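You operate a simulated robot arm through the tools that you are given. There is no shell and no other tool.

Carry out the task below with a simulated robot arm. There is one attempt and no reset: what you move stays moved.

## Task
Put things in order on the top of the long steel bench. At the end: the red cap stands on top of the grey square slab; the ribbed clay piece (marked "Y3") from the top of the long steel bench stands where the red cap stood; the brown clay section one (marked "2 MM") stands where the ribbed clay piece stood; the gold brass bush from the top of the long steel bench is on the grey steel bobbin; whatever was shut is shut again. Leave all else as you found it, and nothing knocked over.

It is judged by the outcome, as a careful person would: the job done as asked, and still so three seconds after it is handed in. It fails if anything else is knocked over, pushed out of place, dropped, spilled or broken. A push-on lid holds only when it is set on centred and level and pressed home; a screw cap is set on level and turned clockwise until tight.

## Robot
A 7-joint arm with a two-finger parallel gripper, fixed in place. Base frame: the origin is at the foot of the arm, x ahead of it, y to its left, z up; the work surface is at about z = 0.8. Units: m, rad, N and s.
With the tool pointing down near the work surface it reaches from about 0.3 to 0.7 m from the base axis. Its first joint turns from -1.152 to 1.152 rad. Payload 1.57 kg.
Tool frame: the origin (TCP) lies between the finger pads and is the grasp point; the fingertips stand 0.03 m ahead of it; z points along the fingers, y is the line along which they close. The gripper opens to 0.11 m. The fingers are 0.024 m wide and 0.012 m thick; the gripper's body (0.048 by 0.112 m) begins 0.078 m behind the TCP.
Orientation is told as [roll, pitch, yaw] about the base's x, y, z axes, in that order, counted from this pose: with the fingers straight down and closing along the base's y, the tool's x points along the base's -x, its y along +y and its z along -z.

## Interface
- The arm moves only by the tool play_rows. Its argument "commands" is a list of rows, each a list of 3 entries, a list of its own where there are three numbers: the shift along the tool's x, y, z in units of 300 mm (1.0 is 300 mm), then the turn, a rotation vector about the tool's x, y, z in units of 60 degrees (1.0 is 60 degrees), then the gripper command, from -1 (shut) to 1 (fully open), values between in proportion. In form: [[[tx, ty, tz], [rx, ry, rz], jaw], ...]. A call has 1 to 20 rows; each row is the pose to reach, as a shift and turn from the pose commanded when the call began, along the tool's axes at that moment. A call with a number of a shift or a turn outside -1 to 1 is refused whole. Each row takes 0.2 s and may step no farther than 0.05 m and 0.15 rad from the row before; otherwise, or with a gripper value out of range, the whole call is refused. A pose out of reach is approached as far as the arm can. The call stops where the force on the tool passes 40 N (or 10 N more than at its start, if that is more) or the arm is blocked; 0.2 s more then pass. The fingers move at their own pace (about 0.108 m/s each) and stop on an object; they squeeze with about 29 N. The grip force told is the motor's: it shows also when the fingers shut on nothing. Time passes only in rows, and 0.2 s behind the last, so rows that repeat a pose let the fingers close. It gives the time, the measured TCP pose, the force on the tool (base axes), the opening and the grip force at its end, in the units of the frame above (readings bear some noise), with the torque about the TCP (base axes, N m) and any sound that the robot's microphone picked up, and new pictures: "views" is both (left out), scene, wrist or none.
- Cameras (640 x 400 px; columns grow to the right, rows downward): "scene" is fixed at [0.1708, -0.4133, 1.3638]; the picture's right is [0.59, -0.81, 0.00], its down [-0.64, -0.47, -0.61] and it looks along [0.49, 0.36, -0.79] (base axes); focal length 314 px, centre (320, 200). "wrist" rides on the gripper at [0.07, 0.016, -0.141] in the tool frame; the picture's right is [-0.23, 0.97, 0.00], its down [-0.85, -0.20, -0.48] and it looks along [-0.47, -0.11, 0.88] (tool axes); focal length 222 px, centre (320, 200). There is no depth. A picture from a camera that has moved, and an enlarged one, comes with that camera's place and axes in the base frame and with its lens. The place of the scene camera against the robot may be out by one fixed shift of up to 0.018 m in any direction.
- enlarge(camera, box): a new picture of the part [left, top, right, bottom] of that camera's present view, enlarged. No time passes.
- hand_in(): hands the job in; it is judged then, once.

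Nothing tells you positions but the pictures and the camera data. Unless the task says otherwise, let go and move clear before handing in.

The tools are called after "Call:" as name(argument=value, ...) on one line, values as JSON. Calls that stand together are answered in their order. play_rows: Moves the arm, as the interface text tells. Its arguments: {"type":"object","properties":{"commands":{"type":"array","items":{"type":"array"}},"views":{"type":"string","enum":["both","scene","wrist","none"]}},"required":["commands"]} The other tools are called the same way: enlarge (camera, box) takes an enlarged picture of a part of a camera's view; hand_in () hands the job in.

At the start:

```text
clock: 0.0
ee_pos: [0.4054, -0.1217, 1.0917]
orientation: [0.0, -0.002, -0.001]
contact_force: [-0.1, -0.2, 0.3]
wrist_torque: [0.01, -0.01, 0.02]
gripper_width: 0.1099
gripper_force: 0.1
```

scene: 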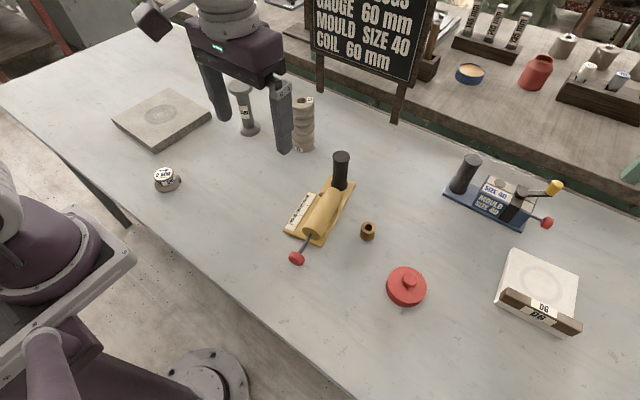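
wrist: 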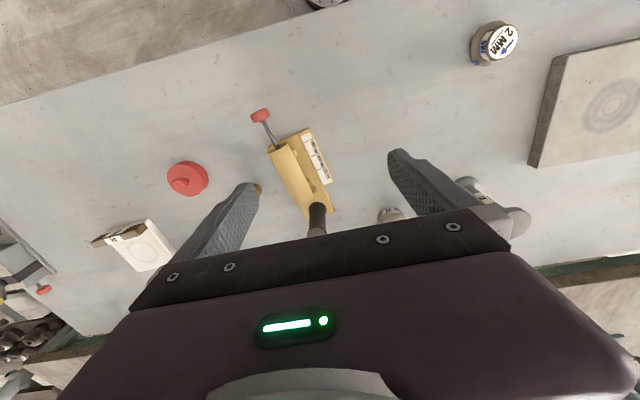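

I see the bench with a grey slab, a grey bobbin, a ribbed clay piece, a small brown piece marked "2 MM", a yellow tool, a gold bush, a red cap and a white slab with "D6". I will take closer looks before moving.

Call:
enlarge(camera="scene", box=[100, 60, 340, 210])

Call:
enlarge(camera="scene", box=[280, 140, 600, 340])

Call:
enlarge(camera="scene", box=[400, 0, 640, 150])

Call:
enlarge(camera="wrist", box=[340, 0, 640, 240])

Call:
enlarge(camera="wrist", box=[0, 80, 340, 340])

```text
2.67 times, centred on (220, 135) of scene
camera zoom: at [0.1708, -0.4133, 1.3638], right [0.59, -0.81, 0.0], down [-0.64, -0.47, -0.61], along [0.49, 0.36, -0.79], focal length 839 px, centre (587, 373)
```

zoom: 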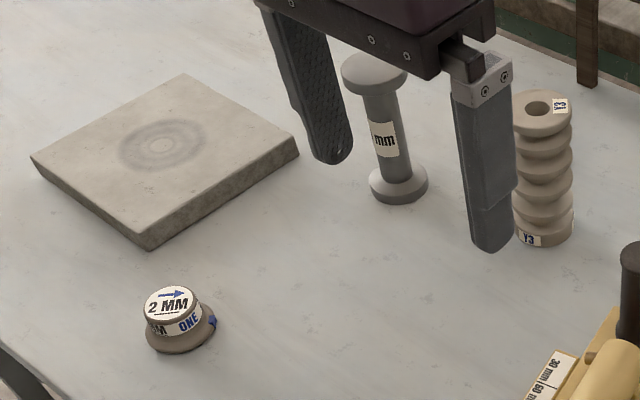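

```text
2.00 times, centred on (440, 240) of scene
camera zoom: at [0.1708, -0.4133, 1.3638], right [0.59, -0.81, 0.0], down [-0.64, -0.47, -0.61], along [0.49, 0.36, -0.79], focal length 629 px, centre (80, 120)
```

zoom: 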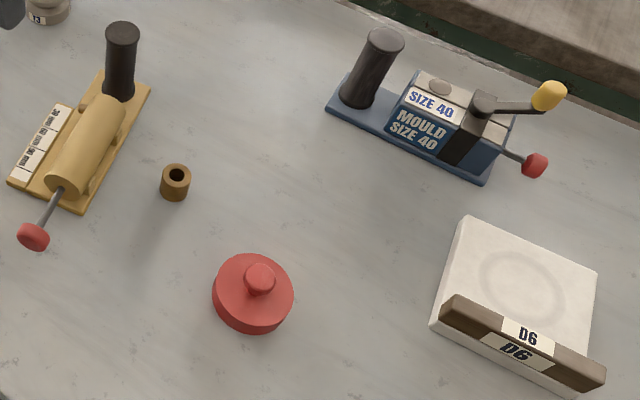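

```text
2.67 times, centred on (520, 75) of scene
camera zoom: at [0.1708, -0.4133, 1.3638], right [0.59, -0.81, 0.0], down [-0.64, -0.47, -0.61], along [0.49, 0.36, -0.79], focal length 839 px, centre (-213, 533)
```

zoom: 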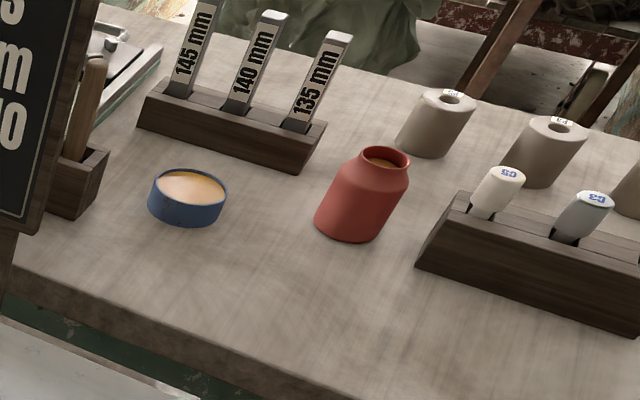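

```text
1.67 times, centred on (490, 120) of wrist
camera zoom: at [0.3358, -0.1061, 1.2344], right [0.23, 0.97, 0.0], down [0.85, -0.2, 0.48], along [0.47, -0.11, -0.88], focal length 370 px, centre (37, 333)
```

zoom: 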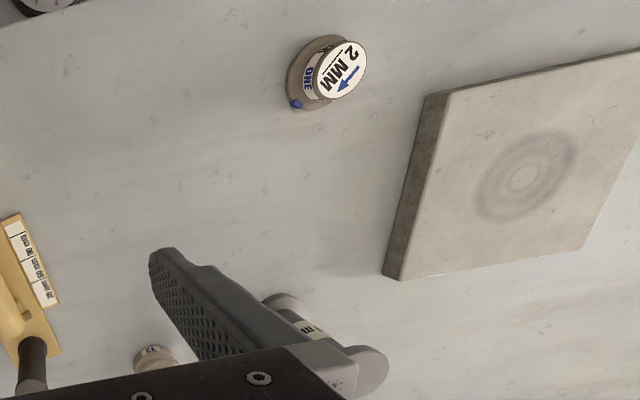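

```text
1.54 times, centred on (170, 210) of wrist
camera zoom: at [0.3358, -0.1061, 1.2344], right [0.23, 0.97, 0.0], down [0.85, -0.2, 0.48], along [0.47, -0.11, -0.88], focal length 342 px, centre (551, 185)
```

zoom: 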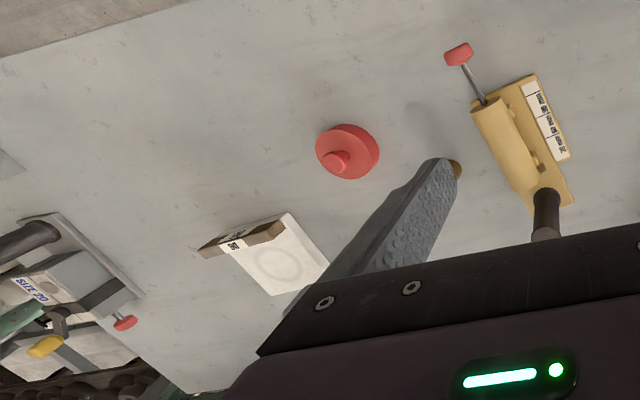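

The cap is at about (0.446, -0.411), the bush near (0.506, -0.289), Y3 near (0.637, -0.02), the bobbin near (0.598, 0.141), 2 MM near (0.35, 0.16) and the grey slab near (0.488, 0.361). I will fly above the red cap first to get a closer look at it and the bush.

Call:
play_rows(commands=[[[-0.017, -0.12, 0.042], [0, 0, 0], 1], [[-0.033, -0.24, 0.083], [0, 0, 0], 1], [[-0.05, -0.36, 0.125], [0, 0, 0], 1], [[-0.067, -0.48, 0.167], [0, 0, 0], 1], [[-0.083, -0.6, 0.208], [0, 0, 0], 1], [[-0.1, -0.72, 0.25], [0, 0, 0], 1], [[-0.117, -0.84, 0.292], [0, 0, 0], 1], [[-0.133, -0.96, 0.333], [0, 0, 0], 1], [[-0.133, -0.96, 0.333], [0, 0, 0], 1]], views="both")

```text
clock: 2.0
ee_pos: [0.4463, -0.4086, 0.9921]
orientation: [-0.002, 0.0, 0.0]
contact_force: [-0.8, -0.6, 0.9]
wrist_torque: [0.0, 0.03, -0.02]
gripper_width: 0.1099
gripper_force: 0.1
camera wrist: at [0.3765, -0.3937, 1.133], right [0.23, 0.97, 0.0], down [0.85, -0.2, 0.48], along [0.47, -0.11, -0.88], focal length 222 px, centre (320, 200)
```

scene: 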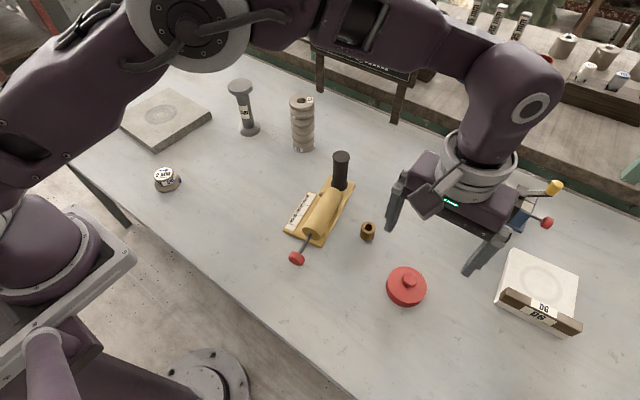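
wrist: 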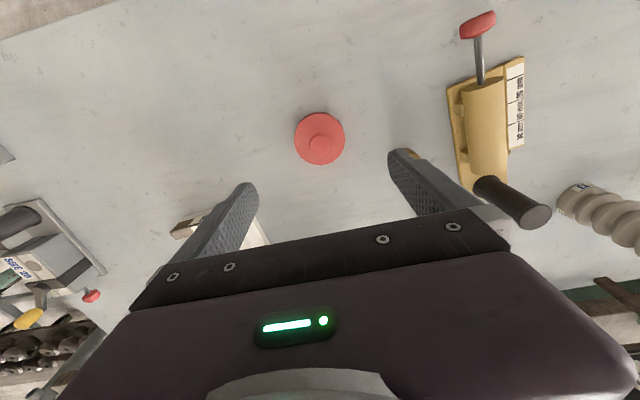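

Call:
enlarge(camera="wrist", box=[240, 80, 440, 205])

Call:
enlarge(camera="scene", box=[340, 200, 460, 320])

Call:
enlarge(camera="scene", box=[220, 60, 340, 170])

Call:
enlarge(camera="scene", box=[130, 150, 210, 210])

```text
3.20 times, centred on (340, 142) of wrist
camera zoom: at [0.3765, -0.3937, 1.133], right [0.23, 0.97, 0.0], down [0.85, -0.2, 0.48], along [0.47, -0.11, -0.88], focal length 711 px, centre (256, 384)
```

zoom: 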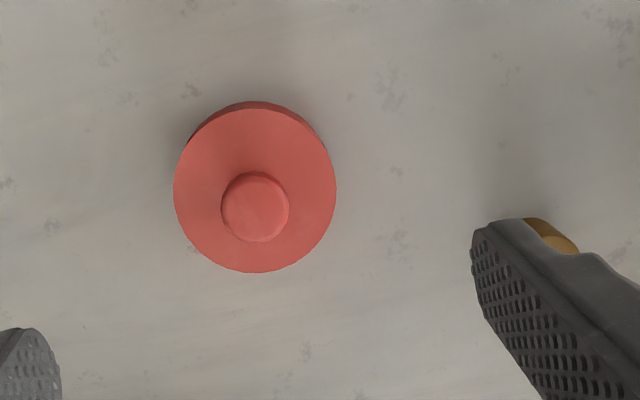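

```text
3.33 times, centred on (400, 260) of scene
camera zoom: at [0.1708, -0.4134, 1.3638], right [0.59, -0.81, 0.0], down [-0.64, -0.47, -0.61], along [0.49, 0.36, -0.79], focal length 1048 px, centre (53, 0)
```

zoom: 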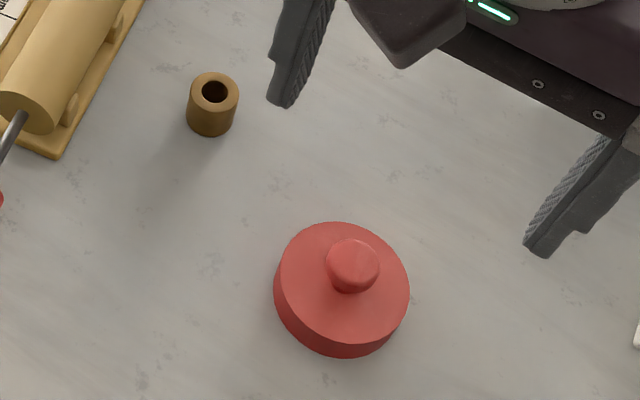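

```text
3.64 times, centred on (280, 115) of scene
camera zoom: at [0.1708, -0.4134, 1.3638], right [0.59, -0.81, 0.0], down [-0.64, -0.47, -0.61], along [0.49, 0.36, -0.79], focal length 1144 px, centre (466, 509)
```

zoom: 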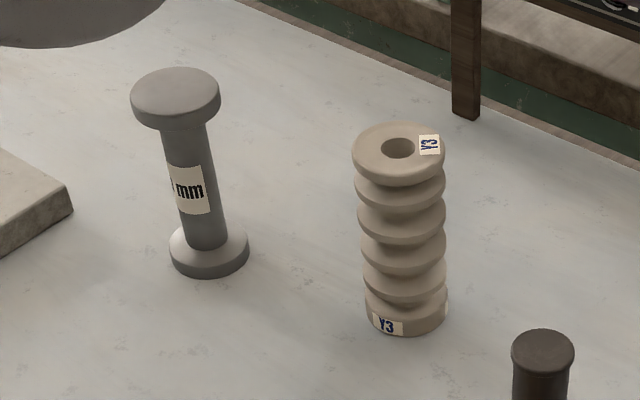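

```text
6.67 times, centred on (170, 180) of scene
camera zoom: at [0.1708, -0.4134, 1.3638], right [0.59, -0.81, 0.0], down [-0.64, -0.47, -0.61], along [0.49, 0.36, -0.79], focal length 2097 px, centre (1320, 333)
```

zoom: 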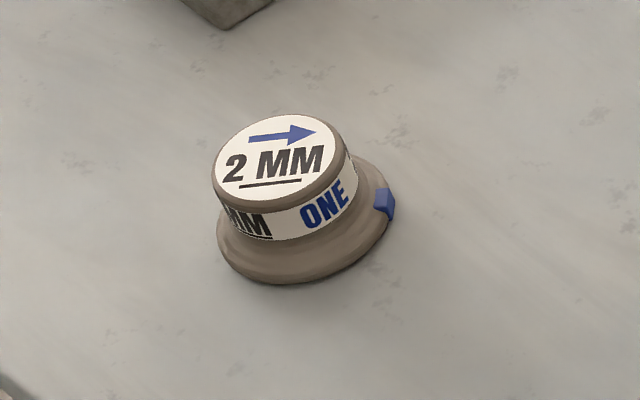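

The cap is about 70 mm across, centred near (0.449, -0.411), with its body about 18–20 mm tall. I will lower the open fingers around its body.

Call:
play_rows(commands=[[[-0.01, -0.005, 0.1], [0, 0, 0], 1], [[-0.01, -0.005, 0.22], [0, 0, 0], 1], [[-0.01, -0.005, 0.34], [0, 0, 0], 1], [[-0.01, -0.005, 0.42], [0, 0, 0], 1], [[-0.01, -0.005, 0.48], [0, 0, 0], 1], [[-0.01, -0.005, 0.51], [0, 0, 0], 1], [[-0.01, -0.005, 0.52], [0, 0, 0], 1], [[-0.01, -0.005, 0.52], [0, 0, 0], 1]], views="both")

```text
clock: 3.8
ee_pos: [0.447, -0.4102, 0.8368]
orientation: [0.002, 0.0, 0.001]
contact_force: [-0.4, 0.1, 0.0]
wrist_torque: [0.0, 0.01, -0.03]
gripper_width: 0.1101
gripper_force: 0.0
camera wrist: at [0.3785, -0.3949, 0.9776], right [0.23, 0.97, 0.0], down [0.85, -0.2, 0.48], along [0.47, -0.11, -0.88], focal length 222 px, centre (320, 200)
```

scene: 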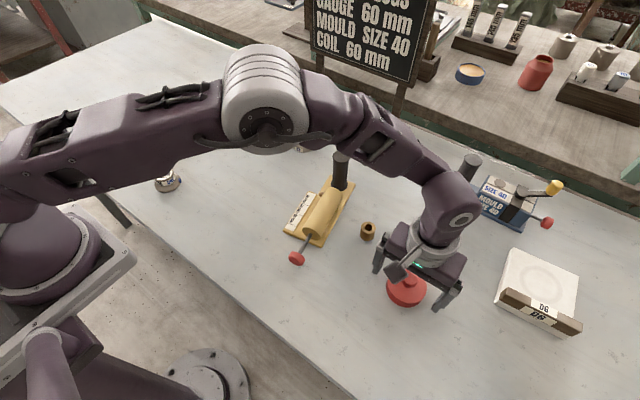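
wrist: 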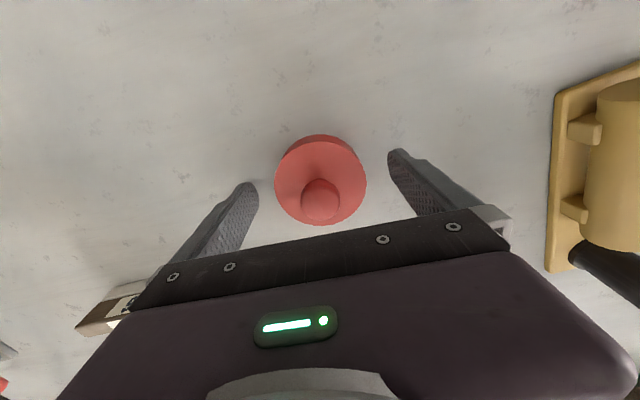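

The cap sits between the fingers, centred. I will close on it now.

Call:
play_rows(commands=[[[0, 0, 0], [0, 0, 0], -1], [[0, 0, 0], [0, 0, 0], -1], [[0, 0, 0], [0, 0, 0], -1], [[0, 0, 0], [0, 0, 0], -1]], views="both")

```text
clock: 4.8
ee_pos: [0.4474, -0.4107, 0.837]
orientation: [0.001, 0.0, -0.001]
contact_force: [0.7, 0.0, 0.0]
wrist_torque: [0.01, -0.03, -0.02]
gripper_width: 0.0735
gripper_force: 28.5
camera wrist: at [0.3785, -0.3948, 0.9777], right [0.23, 0.97, 0.0], down [0.85, -0.2, 0.48], along [0.47, -0.11, -0.88], focal length 222 px, centre (320, 200)
```

scene: 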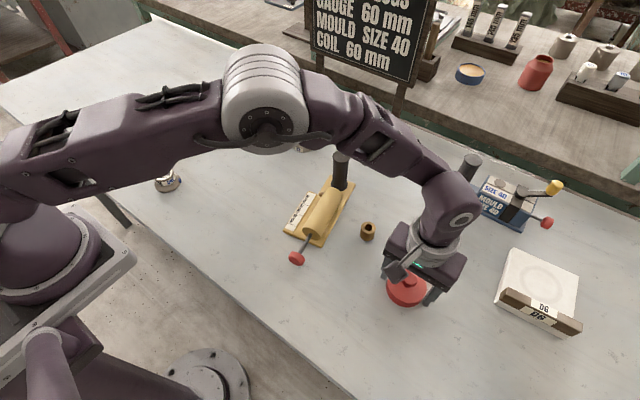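
wrist: 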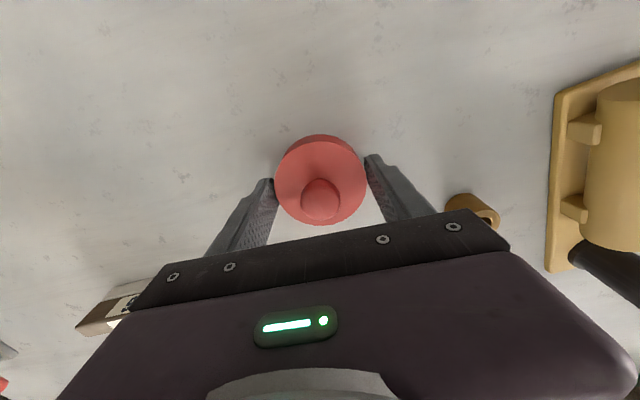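

The cap is held (73.5 mm across). I will lift it a little and check that nothing was under it.

Call:
play_rows(commands=[[[0, 0, -0.02], [0, 0, 0], -1], [[0, 0, -0.06], [0, 0, 0], -1], [[0, 0, -0.14], [0, 0, 0], -1], [[0, 0, -0.25], [0, 0, 0], -1], [[0, 0, -0.25], [0, 0, 0], -1]], views="both")

```text
clock: 6.0
ee_pos: [0.4499, -0.4113, 0.9111]
orientation: [-0.001, -0.001, -0.001]
contact_force: [0.9, -0.4, -0.3]
wrist_torque: [0.01, 0.04, 0.02]
gripper_width: 0.0733
gripper_force: 28.7
camera wrist: at [0.3793, -0.3963, 1.0522], right [0.23, 0.97, 0.0], down [0.85, -0.2, 0.48], along [0.47, -0.11, -0.88], focal length 222 px, centre (320, 200)
```

scene: 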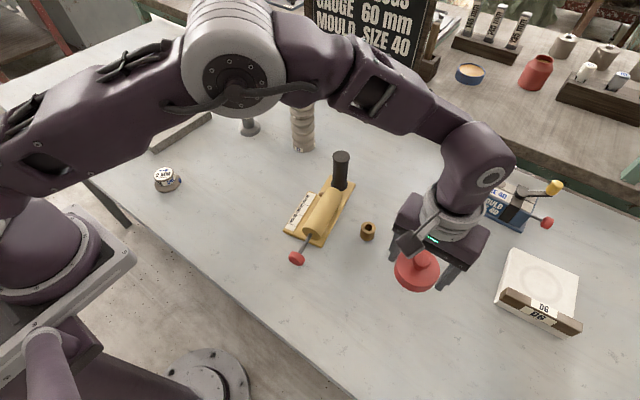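
wrist: 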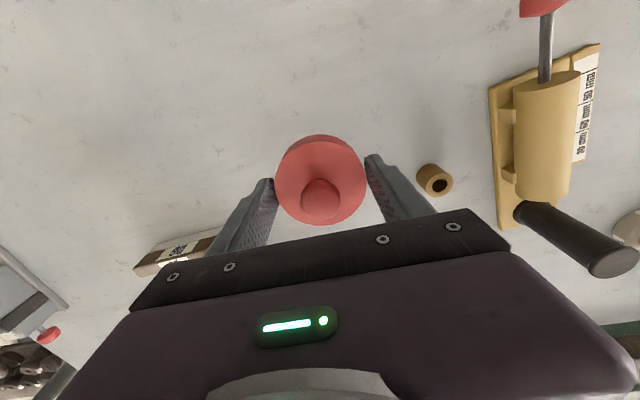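

Nothing was under the cap. Next I carry it up and across toward the grey slab.

Call:
play_rows(commands=[[[0, 0, -0.12], [0, 0, 0], -1], [[0, 0, -0.25], [0, 0, 0], -1], [[0, 0.03, -0.38], [0, 0, 0], -1], [[0, 0.1, -0.48], [0, 0, 0], -1], [[0, 0.22, -0.5], [0, 0, 0], -1], [[0, 0.35, -0.5], [0, 0, 0], -1], [[0, 0.48, -0.5], [0, 0, 0], -1], [[0, 0.61, -0.5], [0, 0, 0], -1], [[0, 0.74, -0.5], [0, 0, 0], -1], [[0, 0.87, -0.5], [0, 0, 0], -1], [[0, 1.0, -0.5], [0, 0, 0], -1]], views="none")

Call:
play_rows(commands=[[[-0.02, 0.12, 0], [0, 0, 0], -1], [[-0.04, 0.25, 0], [0, 0, 0], -1], [[-0.06, 0.38, 0], [0, 0, 0], -1], [[-0.08, 0.51, 0], [0, 0, 0], -1], [[-0.09, 0.64, 0], [0, 0, 0], -1], [[-0.1, 0.77, 0], [0, 0, 0], -1], [[-0.11, 0.88, 0], [0, 0, 0], -1], [[-0.11, 0.97, 0], [0, 0, 0], -1], [[-0.11, 0.97, 0], [0, 0, 0], -1]], views="both")

```text
clock: 8.4
ee_pos: [0.4491, -0.1098, 1.0626]
orientation: [0.002, 0.001, -0.003]
contact_force: [0.1, 0.0, -0.5]
wrist_torque: [0.0, 0.01, 0.0]
gripper_width: 0.0733
gripper_force: 28.7
```

```text
clock: 10.4
ee_pos: [0.4811, 0.1798, 1.0613]
orientation: [0.0, 0.0, -0.003]
contact_force: [-0.6, 0.8, -0.1]
wrist_torque: [-0.04, -0.02, -0.03]
gripper_width: 0.0733
gripper_force: 28.8
camera wrist: at [0.4112, 0.1944, 1.2019], right [0.23, 0.97, 0.0], down [0.85, -0.2, 0.48], along [0.47, -0.11, -0.88], focal length 222 px, centre (320, 200)
```

scene: 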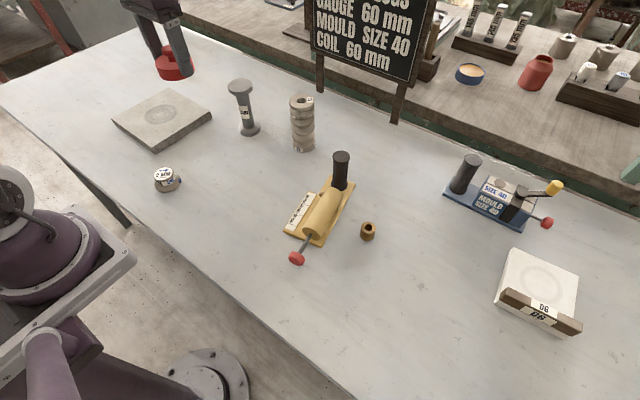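
wrist: 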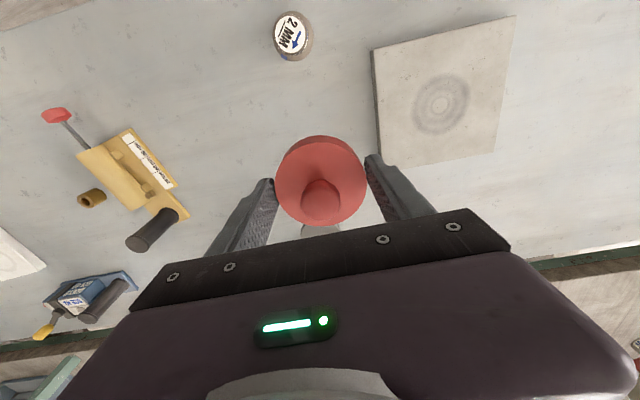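

The slab's ring centre works out at about (0.490, 0.367). I move above it and look again.

Call:
play_rows(commands=[[[-0.005, 0.12, 0.0], [0, 0, 0], -1], [[-0.01, 0.25, 0.02], [0, 0, 0], -1], [[-0.015, 0.38, 0.08], [0, 0, 0], -1], [[-0.02, 0.5, 0.16], [0, 0, 0], -1], [[-0.027, 0.59, 0.24], [0, 0, 0], -1], [[-0.027, 0.62, 0.3], [0, 0, 0], -1], [[-0.027, 0.62, 0.333], [0, 0, 0], -1], [[-0.027, 0.62, 0.333], [0, 0, 0], -1]], views="both")

```text
clock: 12.2
ee_pos: [0.4908, 0.3678, 0.9641]
orientation: [-0.001, 0.0, 0.001]
contact_force: [-0.1, 0.4, -0.5]
wrist_torque: [0.01, -0.01, 0.01]
gripper_width: 0.0734
gripper_force: 29.0
camera wrist: at [0.4206, 0.3825, 1.1045], right [0.23, 0.97, 0.0], down [0.85, -0.2, 0.48], along [0.47, -0.11, -0.88], focal length 222 px, centre (320, 200)
```

scene: 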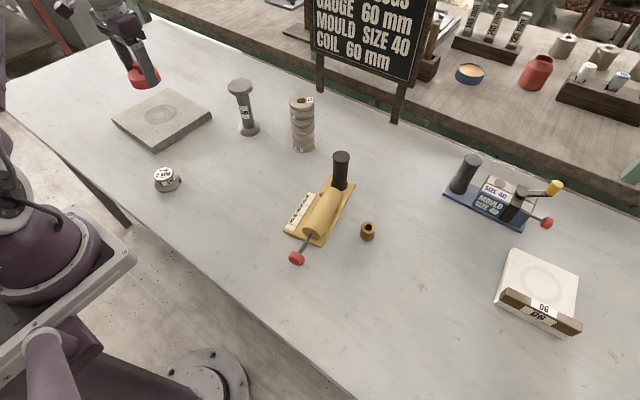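
wrist: 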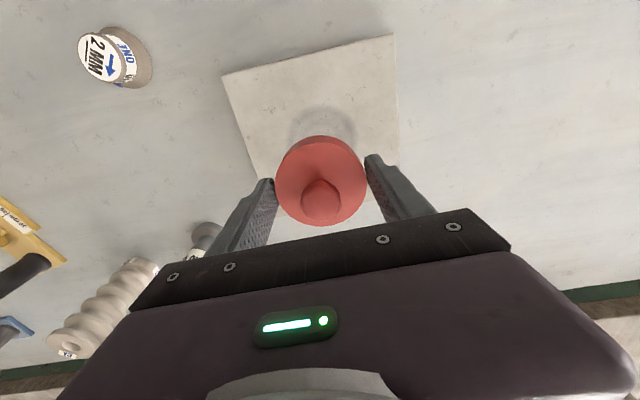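

I am above the ring. Next I lower to just above the slab and look sideways at the gap.

Call:
play_rows(commands=[[[0, 0, 0.1], [0, 0, 0], -1], [[0, 0, 0.18], [0, 0, 0], -1], [[0, 0, 0.24], [0, 0, 0], -1], [[0, 0, 0.27], [0, 0, 0], -1], [[0, 0, 0.28], [0, 0, 0], -1]], views="wrist")

Call:
enlarge(camera="scene", box=[80, 40, 240, 160])

```text
clock: 13.4
ee_pos: [0.4887, 0.3666, 0.8783]
orientation: [-0.001, 0.0, 0.0]
contact_force: [-1.1, -0.2, -0.6]
wrist_torque: [-0.01, 0.04, 0.01]
gripper_width: 0.0733
gripper_force: 28.8
camera wrist: at [0.4201, 0.3817, 1.0199], right [0.23, 0.97, 0.0], down [0.85, -0.2, 0.48], along [0.47, -0.11, -0.88], focal length 222 px, centre (320, 200)
```

wrist: 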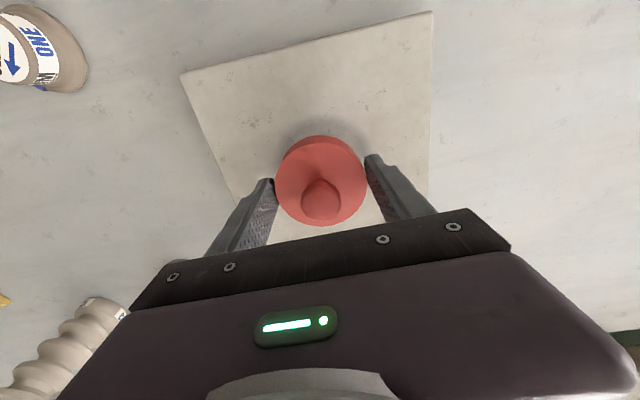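

```text
3.33 times, centred on (160, 100) of scene
camera zoom: at [0.1708, -0.4133, 1.3638], right [0.59, -0.81, 0.0], down [-0.64, -0.47, -0.61], along [0.49, 0.36, -0.79], focal length 1048 px, centre (853, 533)
```

zoom: 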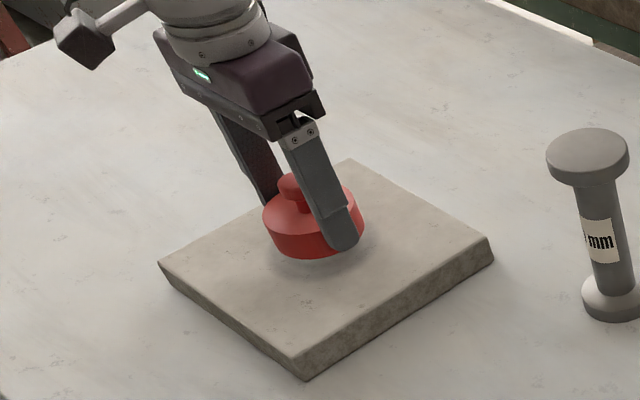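

The cap hovers about a centimetre above the slab and is well centred. I lower it in small steps, watching the force.

Call:
play_rows(commands=[[[0, 0, 0.007], [0, 0, 0], -1], [[0, 0, 0.014], [0, 0, 0], -1], [[0, 0, 0.014], [0, 0, 0], -1]], views="none")

Call:
play_rows(commands=[[[0, 0, 0.007], [0, 0, 0], -1], [[0, 0, 0.007], [0, 0, 0], -1]], views="none")

Call:
enlarge(camera="scene", box=[110, 60, 220, 140])

```text
clock: 14.2
ee_pos: [0.4897, 0.3647, 0.8737]
orientation: [0.0, 0.0, -0.001]
contact_force: [-0.4, -0.3, -0.1]
wrist_torque: [0.01, 0.02, 0.01]
gripper_width: 0.0735
gripper_force: 28.7
```

```text
clock: 14.8
ee_pos: [0.4898, 0.3655, 0.8724]
orientation: [0.0, -0.002, -0.001]
contact_force: [-0.3, 0.5, 0.7]
wrist_torque: [-0.02, 0.0, 0.0]
gripper_width: 0.0733
gripper_force: 28.9
```

```text
5.00 times, centred on (165, 100) of scene
camera zoom: at [0.1708, -0.4133, 1.3638], right [0.59, -0.81, 0.0], down [-0.64, -0.47, -0.61], along [0.49, 0.36, -0.79], focal length 1573 px, centre (1095, 700)
```

zoom: 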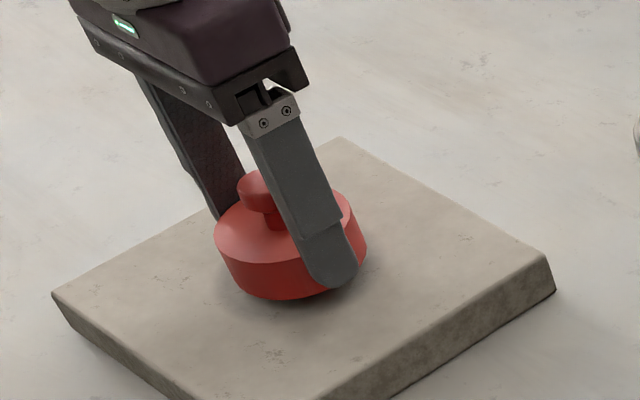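

There is still a small gap with no contact force. I continue in 2 mm steps.

Call:
play_rows(commands=[[[0, 0, 0.007], [0, 0, 0], -1], [[0, 0, 0.007], [0, 0, 0], -1]], views="none")

Call:
play_rows(commands=[[[0, 0, 0.007], [0, 0, 0], -1], [[0, 0, 0.007], [0, 0, 0], -1]], views="none")

Call:
enlarge(camera="scene", box=[110, 60, 220, 140])

```text
clock: 15.4
ee_pos: [0.4908, 0.3662, 0.8701]
orientation: [0.001, 0.0, 0.0]
contact_force: [0.0, 0.2, -0.2]
wrist_torque: [-0.02, 0.0, -0.02]
gripper_width: 0.0734
gripper_force: 29.0
```

```text
clock: 16.0
ee_pos: [0.4897, 0.3661, 0.8684]
orientation: [0.0, -0.001, 0.0]
contact_force: [0.0, 0.2, -0.7]
wrist_torque: [0.0, 0.03, -0.04]
gripper_width: 0.0735
gripper_force: 29.2
```

```text
5.00 times, centred on (165, 100) of scene
camera zoom: at [0.1708, -0.4133, 1.3638], right [0.59, -0.81, 0.0], down [-0.64, -0.47, -0.61], along [0.49, 0.36, -0.79], focal length 1573 px, centre (1095, 700)
```

zoom: 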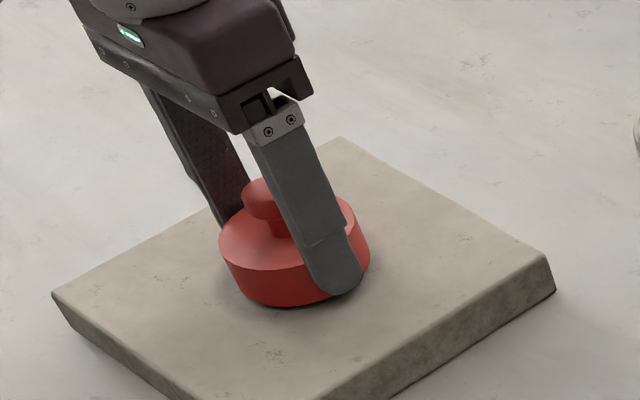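

Call:
play_rows(commands=[[[0, 0, 0.005], [0, 0, 0], -1], [[0, 0, 0.005], [0, 0, 0], -1]], views="none")

Call:
play_rows(commands=[[[0, 0, 0.005], [0, 0, 0], -1], [[0, 0, 0.005], [0, 0, 0], -1]], views="none")

Call:
enlarge(camera="scene", box=[110, 60, 220, 140])

```text
clock: 16.6
ee_pos: [0.4898, 0.366, 0.8653]
orientation: [0.0, 0.0, 0.0]
contact_force: [0.0, 0.7, -0.5]
wrist_torque: [-0.02, -0.01, -0.03]
gripper_width: 0.0736
gripper_force: 29.0
```

```text
clock: 17.2
ee_pos: [0.4896, 0.3663, 0.8638]
orientation: [0.001, -0.001, -0.001]
contact_force: [-0.4, 0.0, 0.7]
wrist_torque: [0.01, 0.0, -0.01]
gripper_width: 0.0732
gripper_force: 28.6
```

```text
5.00 times, centred on (165, 100) of scene
camera zoom: at [0.1708, -0.4133, 1.3638], right [0.59, -0.81, 0.0], down [-0.64, -0.47, -0.61], along [0.49, 0.36, -0.79], focal length 1573 px, centre (1095, 700)
```

zoom: 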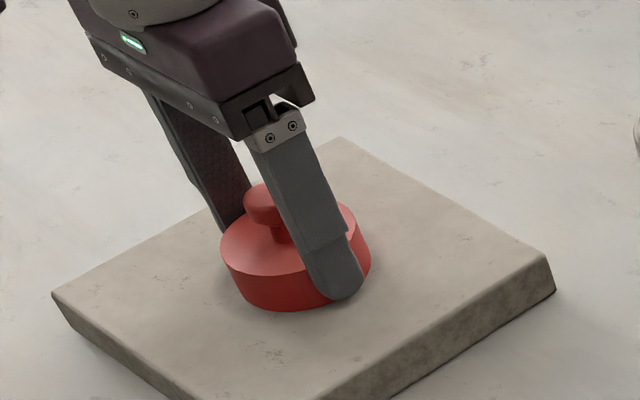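

Call:
play_rows(commands=[[[0, 0, 0.005], [0, 0, 0], -1], [[0, 0, 0.005], [0, 0, 0], -1]], views="none")

Call:
play_rows(commands=[[[0, 0, 0.005], [0, 0, 0], -1], [[0, 0, 0.005], [0, 0, 0], -1]], views="none")

Call:
enlarge(camera="scene", box=[110, 60, 220, 140])

```text
clock: 17.8
ee_pos: [0.49, 0.3664, 0.8639]
orientation: [0.0, 0.001, 0.001]
contact_force: [-4.5, -3.3, 15.3]
wrist_torque: [-0.21, 0.12, -0.03]
gripper_width: 0.0734
gripper_force: 29.2
```

```text
clock: 18.4
ee_pos: [0.4907, 0.3666, 0.8624]
orientation: [0.002, -0.001, 0.0]
contact_force: [-4.8, -0.6, 27.9]
wrist_torque: [-0.25, 0.08, 0.15]
gripper_width: 0.0734
gripper_force: 28.9
```

```text
5.00 times, centred on (165, 100) of scene
camera zoom: at [0.1703, -0.4137, 1.3638], right [0.59, -0.81, 0.0], down [-0.64, -0.47, -0.61], along [0.49, 0.36, -0.79], focal length 1573 px, centre (1095, 700)
```

zoom: 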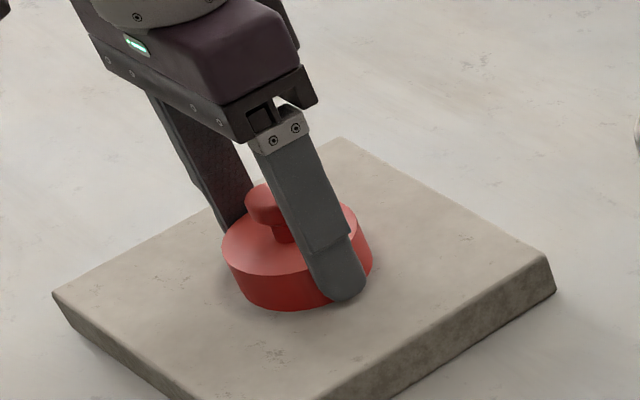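

The cap is seated on the slab (contact at about z = 0.8635). I ease off the pressure and open the fingers.

Call:
play_rows(commands=[[[0, 0, -0.004], [0, 0, 0], -1], [[0, 0, -0.008], [0, 0, 0], -1], [[0, 0, -0.008], [0, 0, 0], 0.5], [[0, 0, -0.008], [0, 0, 0], 0.8], [[0, 0, -0.008], [0, 0, 0], 1], [[0, 0, -0.008], [0, 0, 0], 1]], views="wrist")

Call:
enlarge(camera="scene", box=[110, 60, 220, 140])

```text
clock: 19.8
ee_pos: [0.4897, 0.3663, 0.8636]
orientation: [0.001, 0.002, 0.001]
contact_force: [-0.1, 0.5, 0.3]
wrist_torque: [0.01, 0.01, 0.05]
gripper_width: 0.11
gripper_force: 0.1
camera wrist: at [0.4203, 0.3812, 1.0049], right [0.23, 0.97, 0.0], down [0.85, -0.2, 0.48], along [0.47, -0.11, -0.88], focal length 222 px, centre (320, 200)
```

wrist: 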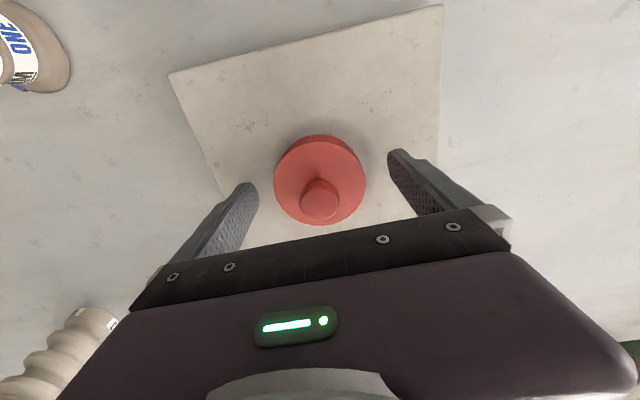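

```text
5.00 times, centred on (165, 100) of scene
camera zoom: at [0.1708, -0.4133, 1.3638], right [0.59, -0.81, 0.0], down [-0.64, -0.47, -0.61], along [0.49, 0.36, -0.79], focal length 1573 px, centre (1095, 700)
```

zoom: 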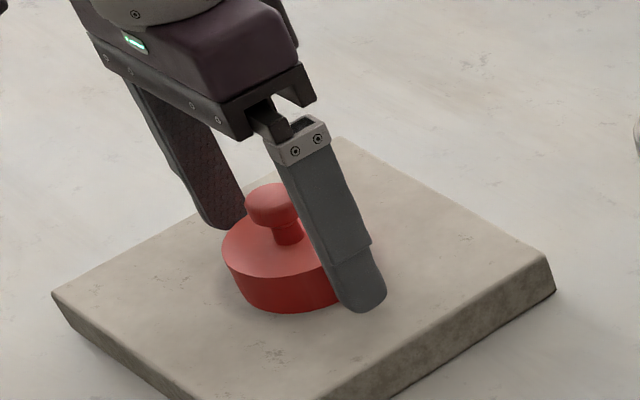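

The red cap stands on the slab's centre. I rise and go over to the ribbed piece Y3.

Call:
play_rows(commands=[[[0, 0, -0.06], [0, 0, 0], 1], [[0, 0, -0.18], [0, 0, 0], 1], [[0, 0, -0.33], [0, 0, 0], 1], [[0, 0, -0.48], [0, 0, 0], 1], [[0, 0, -0.62], [0, 0, 0], 1], [[-0.03, -0.08, -0.67], [0, 0, 0], 1], [[-0.06, -0.2, -0.67], [0, 0, 0], 1], [[-0.09, -0.33, -0.67], [0, 0, 0], 1], [[-0.12, -0.46, -0.67], [0, 0, 0], 1], [[-0.15, -0.59, -0.67], [0, 0, 0], 1], [[-0.18, -0.72, -0.67], [0, 0, 0], 1], [[-0.21, -0.85, -0.67], [0, 0, 0], 1], [[-0.24, -0.98, -0.67], [0, 0, 0], 1]], views="none")

Call:
play_rows(commands=[[[-0.04, -0.1, 0], [0, 0, 0], 1], [[-0.08, -0.2, 0], [0, 0, 0], 1], [[-0.12, -0.3, 0], [0, 0, 0], 1], [[-0.12, -0.3, 0], [0, 0, 0], 1]], views="both")

```text
clock: 22.6
ee_pos: [0.5611, 0.0718, 1.0652]
orientation: [-0.001, 0.0, 0.001]
contact_force: [0.7, 0.5, 0.9]
wrist_torque: [0.0, 0.02, 0.02]
gripper_width: 0.1099
gripper_force: 0.1
```

```text
clock: 23.6
ee_pos: [0.599, -0.018, 1.0631]
orientation: [-0.001, 0.0, 0.0]
contact_force: [-0.3, 0.0, -0.2]
wrist_torque: [-0.02, 0.01, -0.01]
gripper_width: 0.1101
gripper_force: 0.0
camera wrist: at [0.5294, -0.0027, 1.2045], right [0.23, 0.97, 0.0], down [0.85, -0.2, 0.48], along [0.47, -0.11, -0.88], focal length 222 px, centre (320, 200)
```

scene: 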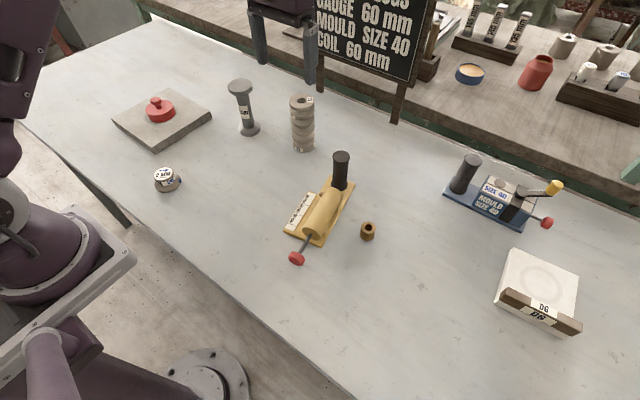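
wrist: 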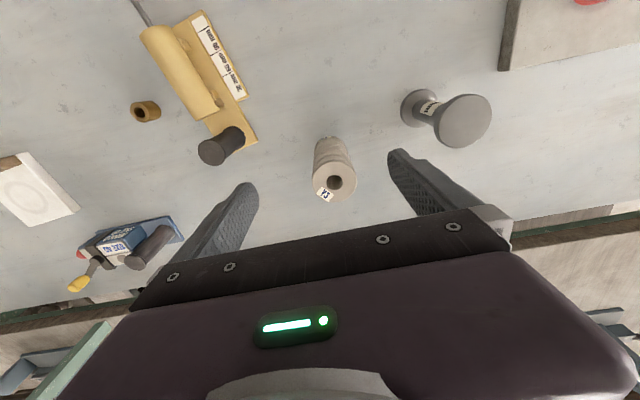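

Call:
enlarge(camera="wrist", box=[270, 110, 400, 220])

Call:
enlarge(camera="wrist", box=[380, 60, 520, 170])

Call:
enlarge(camera="wrist", box=[100, 10, 280, 180])

```text
3.64 times, centred on (335, 165) of wrist
camera zoom: at [0.5294, -0.0027, 1.2045], right [0.23, 0.97, 0.0], down [0.85, -0.2, 0.48], along [0.47, -0.11, -0.88], focal length 808 px, centre (266, 327)
```

zoom: 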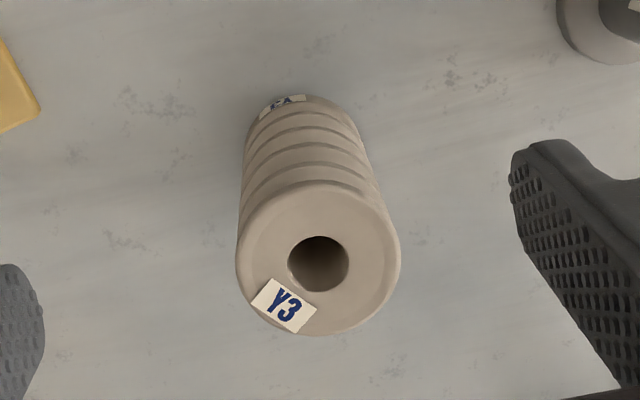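

```text
3.64 times, centred on (450, 115) of wrist
camera zoom: at [0.5294, -0.0027, 1.2045], right [0.23, 0.97, 0.0], down [0.85, -0.2, 0.48], along [0.47, -0.11, -0.88], focal length 808 px, centre (-153, 509)
```

zoom: 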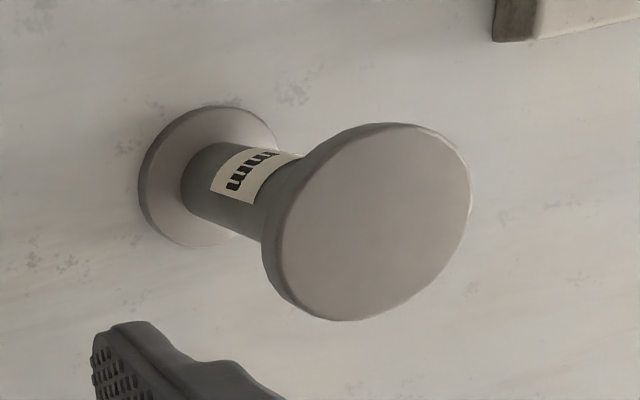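

```text
2.35 times, centred on (190, 95) of wrist
camera zoom: at [0.5294, -0.0027, 1.2045], right [0.23, 0.97, 0.0], down [0.85, -0.2, 0.48], along [0.47, -0.11, -0.88], focal length 523 px, centre (626, 447)
```

zoom: 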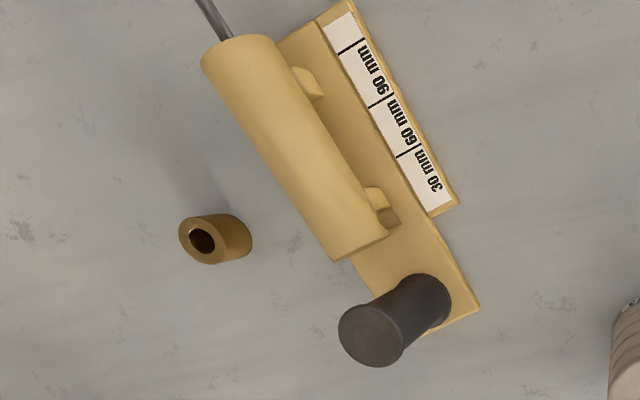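

Y3's axis is near (0.648, -0.011), and its top is around z = 0.935–0.94. I move directly above it for a final check.

Call:
play_rows(commands=[[[-0.06, 0.008, 0.03], [0, 0, 0], 1], [[-0.12, 0.016, 0.1], [0, 0, 0], 1], [[-0.163, 0.023, 0.17], [0, 0, 0], 1], [[-0.163, 0.023, 0.21], [0, 0, 0], 1], [[-0.163, 0.023, 0.21], [0, 0, 0], 1]], views="both")

Call:
enlarge(camera="wrist", box=[240, 110, 440, 220])

Call:
enlarge(camera="scene", box=[240, 40, 380, 170])

```text
clock: 24.8
ee_pos: [0.6469, -0.0116, 1.0006]
orientation: [0.002, 0.001, 0.001]
contact_force: [-0.3, 0.3, 0.4]
wrist_torque: [0.0, 0.02, -0.04]
gripper_width: 0.1102
gripper_force: 0.0
camera wrist: at [0.5771, 0.0029, 1.1419], right [0.23, 0.97, 0.0], down [0.85, -0.2, 0.48], along [0.47, -0.11, -0.88], focal length 222 px, centre (320, 200)
```

scene: 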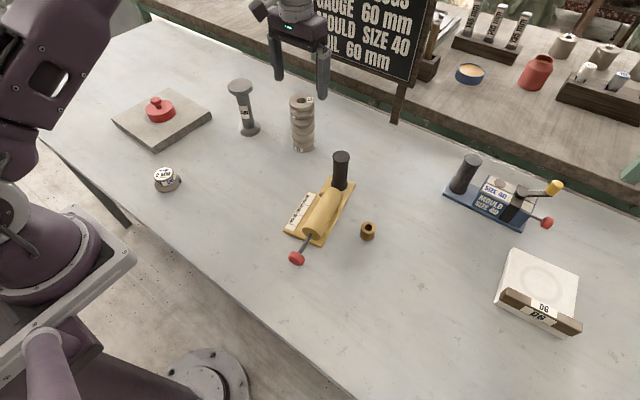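
wrist: 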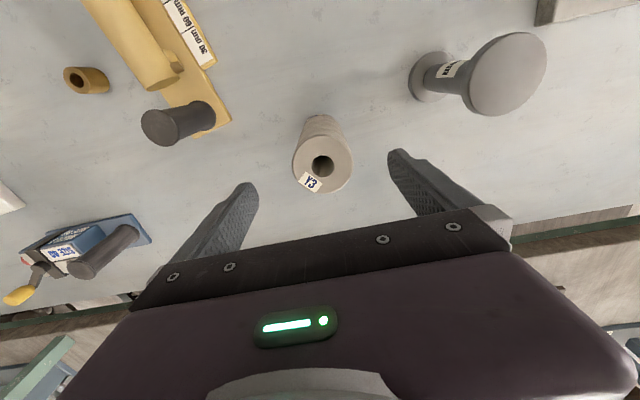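

```text
3.20 times, centred on (340, 165) of wrist
camera zoom: at [0.5771, 0.0029, 1.1419], right [0.23, 0.97, 0.0], down [0.85, -0.2, 0.48], along [0.47, -0.11, -0.88], focal length 711 px, centre (256, 312)
```

zoom: 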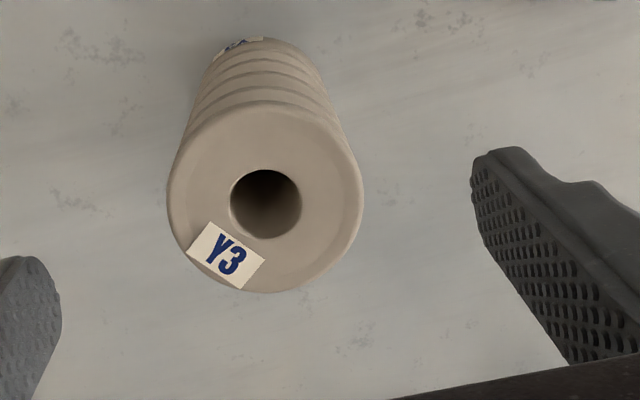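

```text
3.08 times, centred on (310, 105) of scene
camera zoom: at [0.1708, -0.4133, 1.3638], right [0.59, -0.81, 0.0], down [-0.64, -0.47, -0.61], along [0.49, 0.36, -0.79], focal length 968 px, centre (351, 492)
```

zoom: 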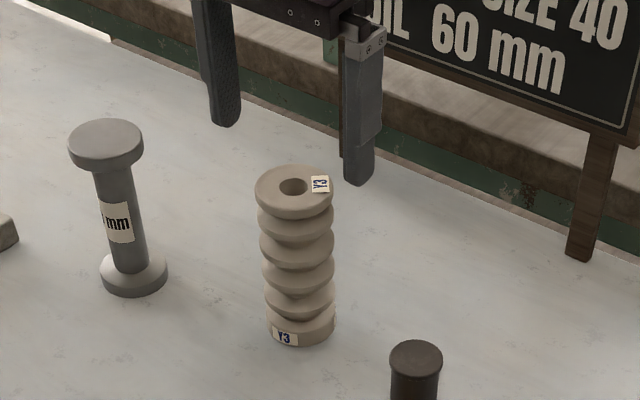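

Y3's top centre is at about (0.649, -0.011, 0.939), 58 mm across, between the fingers. I lower the fingers around its upper half and close.

Call:
play_rows(commands=[[[-0.003, 0, 0.08], [0, 0, 0], 1], [[-0.003, 0, 0.16], [0, 0, 0], 1], [[-0.003, 0, 0.24], [0, 0, 0], 1], [[-0.003, 0, 0.32], [0, 0, 0], 1], [[-0.003, 0, 0.385], [0, 0, 0], 1], [[-0.003, 0, 0.385], [0, 0, 0], 1]], views="both")

Call:
enlarge(camera="scene", box=[240, 40, 380, 170])

```text
clock: 26.2
ee_pos: [0.646, -0.0097, 0.888]
orientation: [0.0, 0.001, 0.0]
contact_force: [-0.4, 0.1, -0.2]
wrist_torque: [0.02, 0.0, -0.02]
gripper_width: 0.11
gripper_force: 0.1
camera wrist: at [0.5762, 0.0052, 1.0281], right [0.23, 0.97, 0.0], down [0.85, -0.2, 0.48], along [0.47, -0.11, -0.88], focal length 222 px, centre (320, 200)
```

scene: 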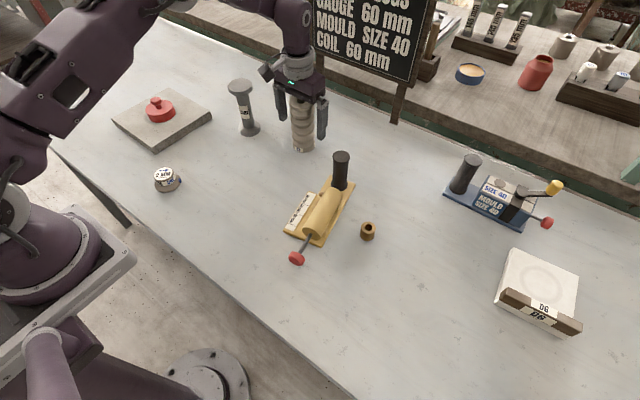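
wrist: 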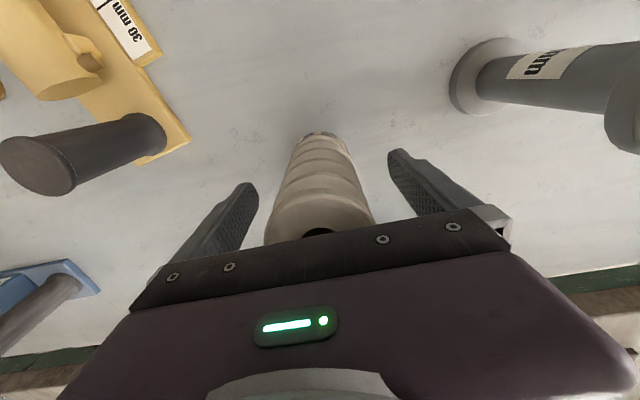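

```text
3.08 times, centred on (310, 105) of scene
camera zoom: at [0.1708, -0.4133, 1.3638], right [0.59, -0.81, 0.0], down [-0.64, -0.47, -0.61], along [0.49, 0.36, -0.79], focal length 968 px, centre (351, 492)
```

zoom: 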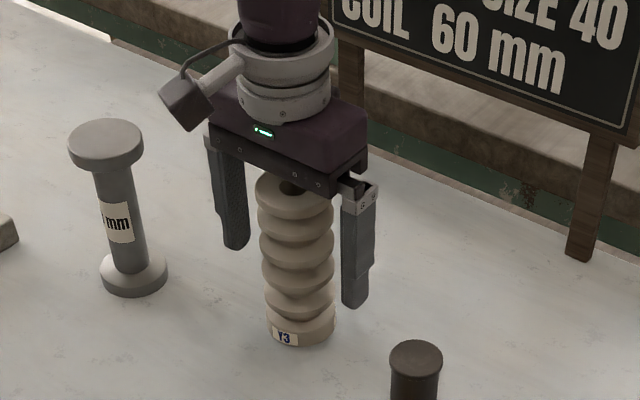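

The fingers straddle Y3 with clearance above. I close on it.

Call:
play_rows(commands=[[[0, 0, 0], [0, 0, 0], 0.3], [[0, 0, 0], [0, 0, 0], -1], [[0, 0, 0], [0, 0, 0], -1], [[0, 0, 0], [0, 0, 0], -1], [[0, 0, 0], [0, 0, 0], -1]], views="wrist")

Call:
enlarge(camera="scene", box=[240, 40, 380, 170])

```text
clock: 27.4
ee_pos: [0.6455, -0.0106, 0.8873]
orientation: [-0.001, -0.001, 0.0]
contact_force: [1.1, -2.3, -0.5]
wrist_torque: [-0.02, -0.04, -0.01]
gripper_width: 0.0594
gripper_force: 28.8
camera wrist: at [0.5762, 0.0051, 1.0283], right [0.23, 0.97, 0.0], down [0.85, -0.2, 0.48], along [0.47, -0.11, -0.88], focal length 222 px, centre (320, 200)
```

wrist: 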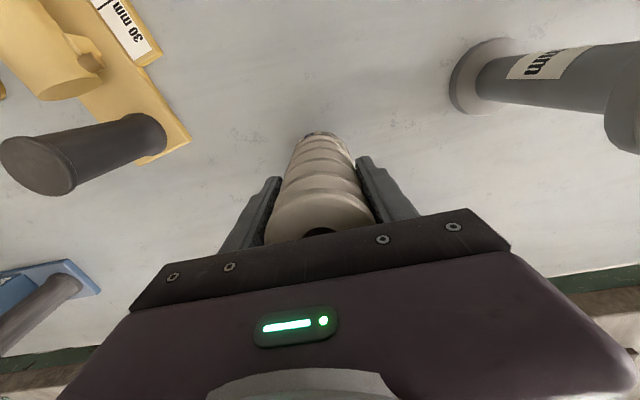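

```text
3.08 times, centred on (310, 105) of scene
camera zoom: at [0.1708, -0.4134, 1.3638], right [0.59, -0.81, 0.0], down [-0.64, -0.47, -0.61], along [0.49, 0.36, -0.79], focal length 968 px, centre (351, 492)
```

zoom: 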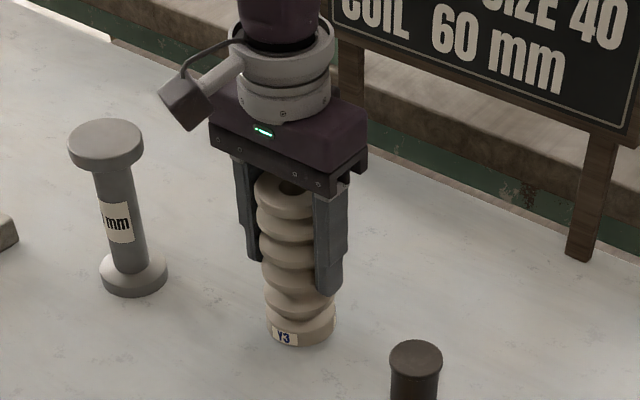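

Y3 is held at 59.4 mm. I lift it straight up, then carry it toward the red cap's old spot.

Call:
play_rows(commands=[[[0, 0, -0.02], [0, 0, 0], -1], [[0, 0, -0.06], [0, 0, 0], -1], [[0, 0, -0.17], [0, 0, 0], -1], [[0, 0, -0.3], [0, 0, 0], -1], [[0, 0, -0.45], [0, 0, 0], -1], [[0, 0, -0.6], [0, 0, 0], -1], [[0, 0, -0.65], [0, 0, 0], -1], [[0.04, -0.06, -0.65], [0, 0, 0], -1], [[0.1, -0.17, -0.65], [0, 0, 0], -1], [[0.16, -0.28, -0.65], [0, 0, 0], -1], [[0.22, -0.39, -0.65], [0, 0, 0], -1], [[0.28, -0.5, -0.65], [0, 0, 0], -1], [[0.34, -0.61, -0.65], [0, 0, 0], -1], [[0.34, -0.61, -0.65], [0, 0, 0], -1]], views="both")

```text
clock: 30.4
ee_pos: [0.5464, -0.1956, 1.0832]
orientation: [0.0, 0.0, 0.0]
contact_force: [0.6, -0.4, -5.0]
wrist_torque: [0.0, 0.01, -0.02]
gripper_width: 0.0597
gripper_force: 28.7
camera wrist: at [0.4754, -0.1814, 1.2237], right [0.23, 0.97, 0.0], down [0.85, -0.2, 0.48], along [0.47, -0.11, -0.88], focal length 222 px, centre (320, 200)
```

scene: 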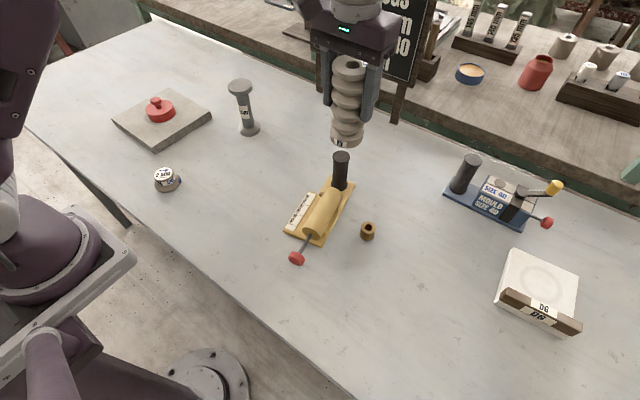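
wrist: 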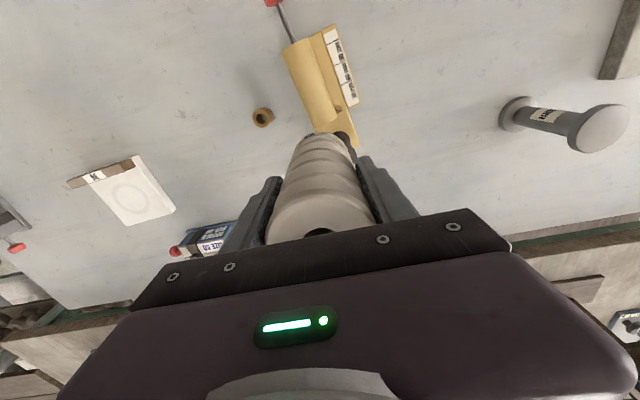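

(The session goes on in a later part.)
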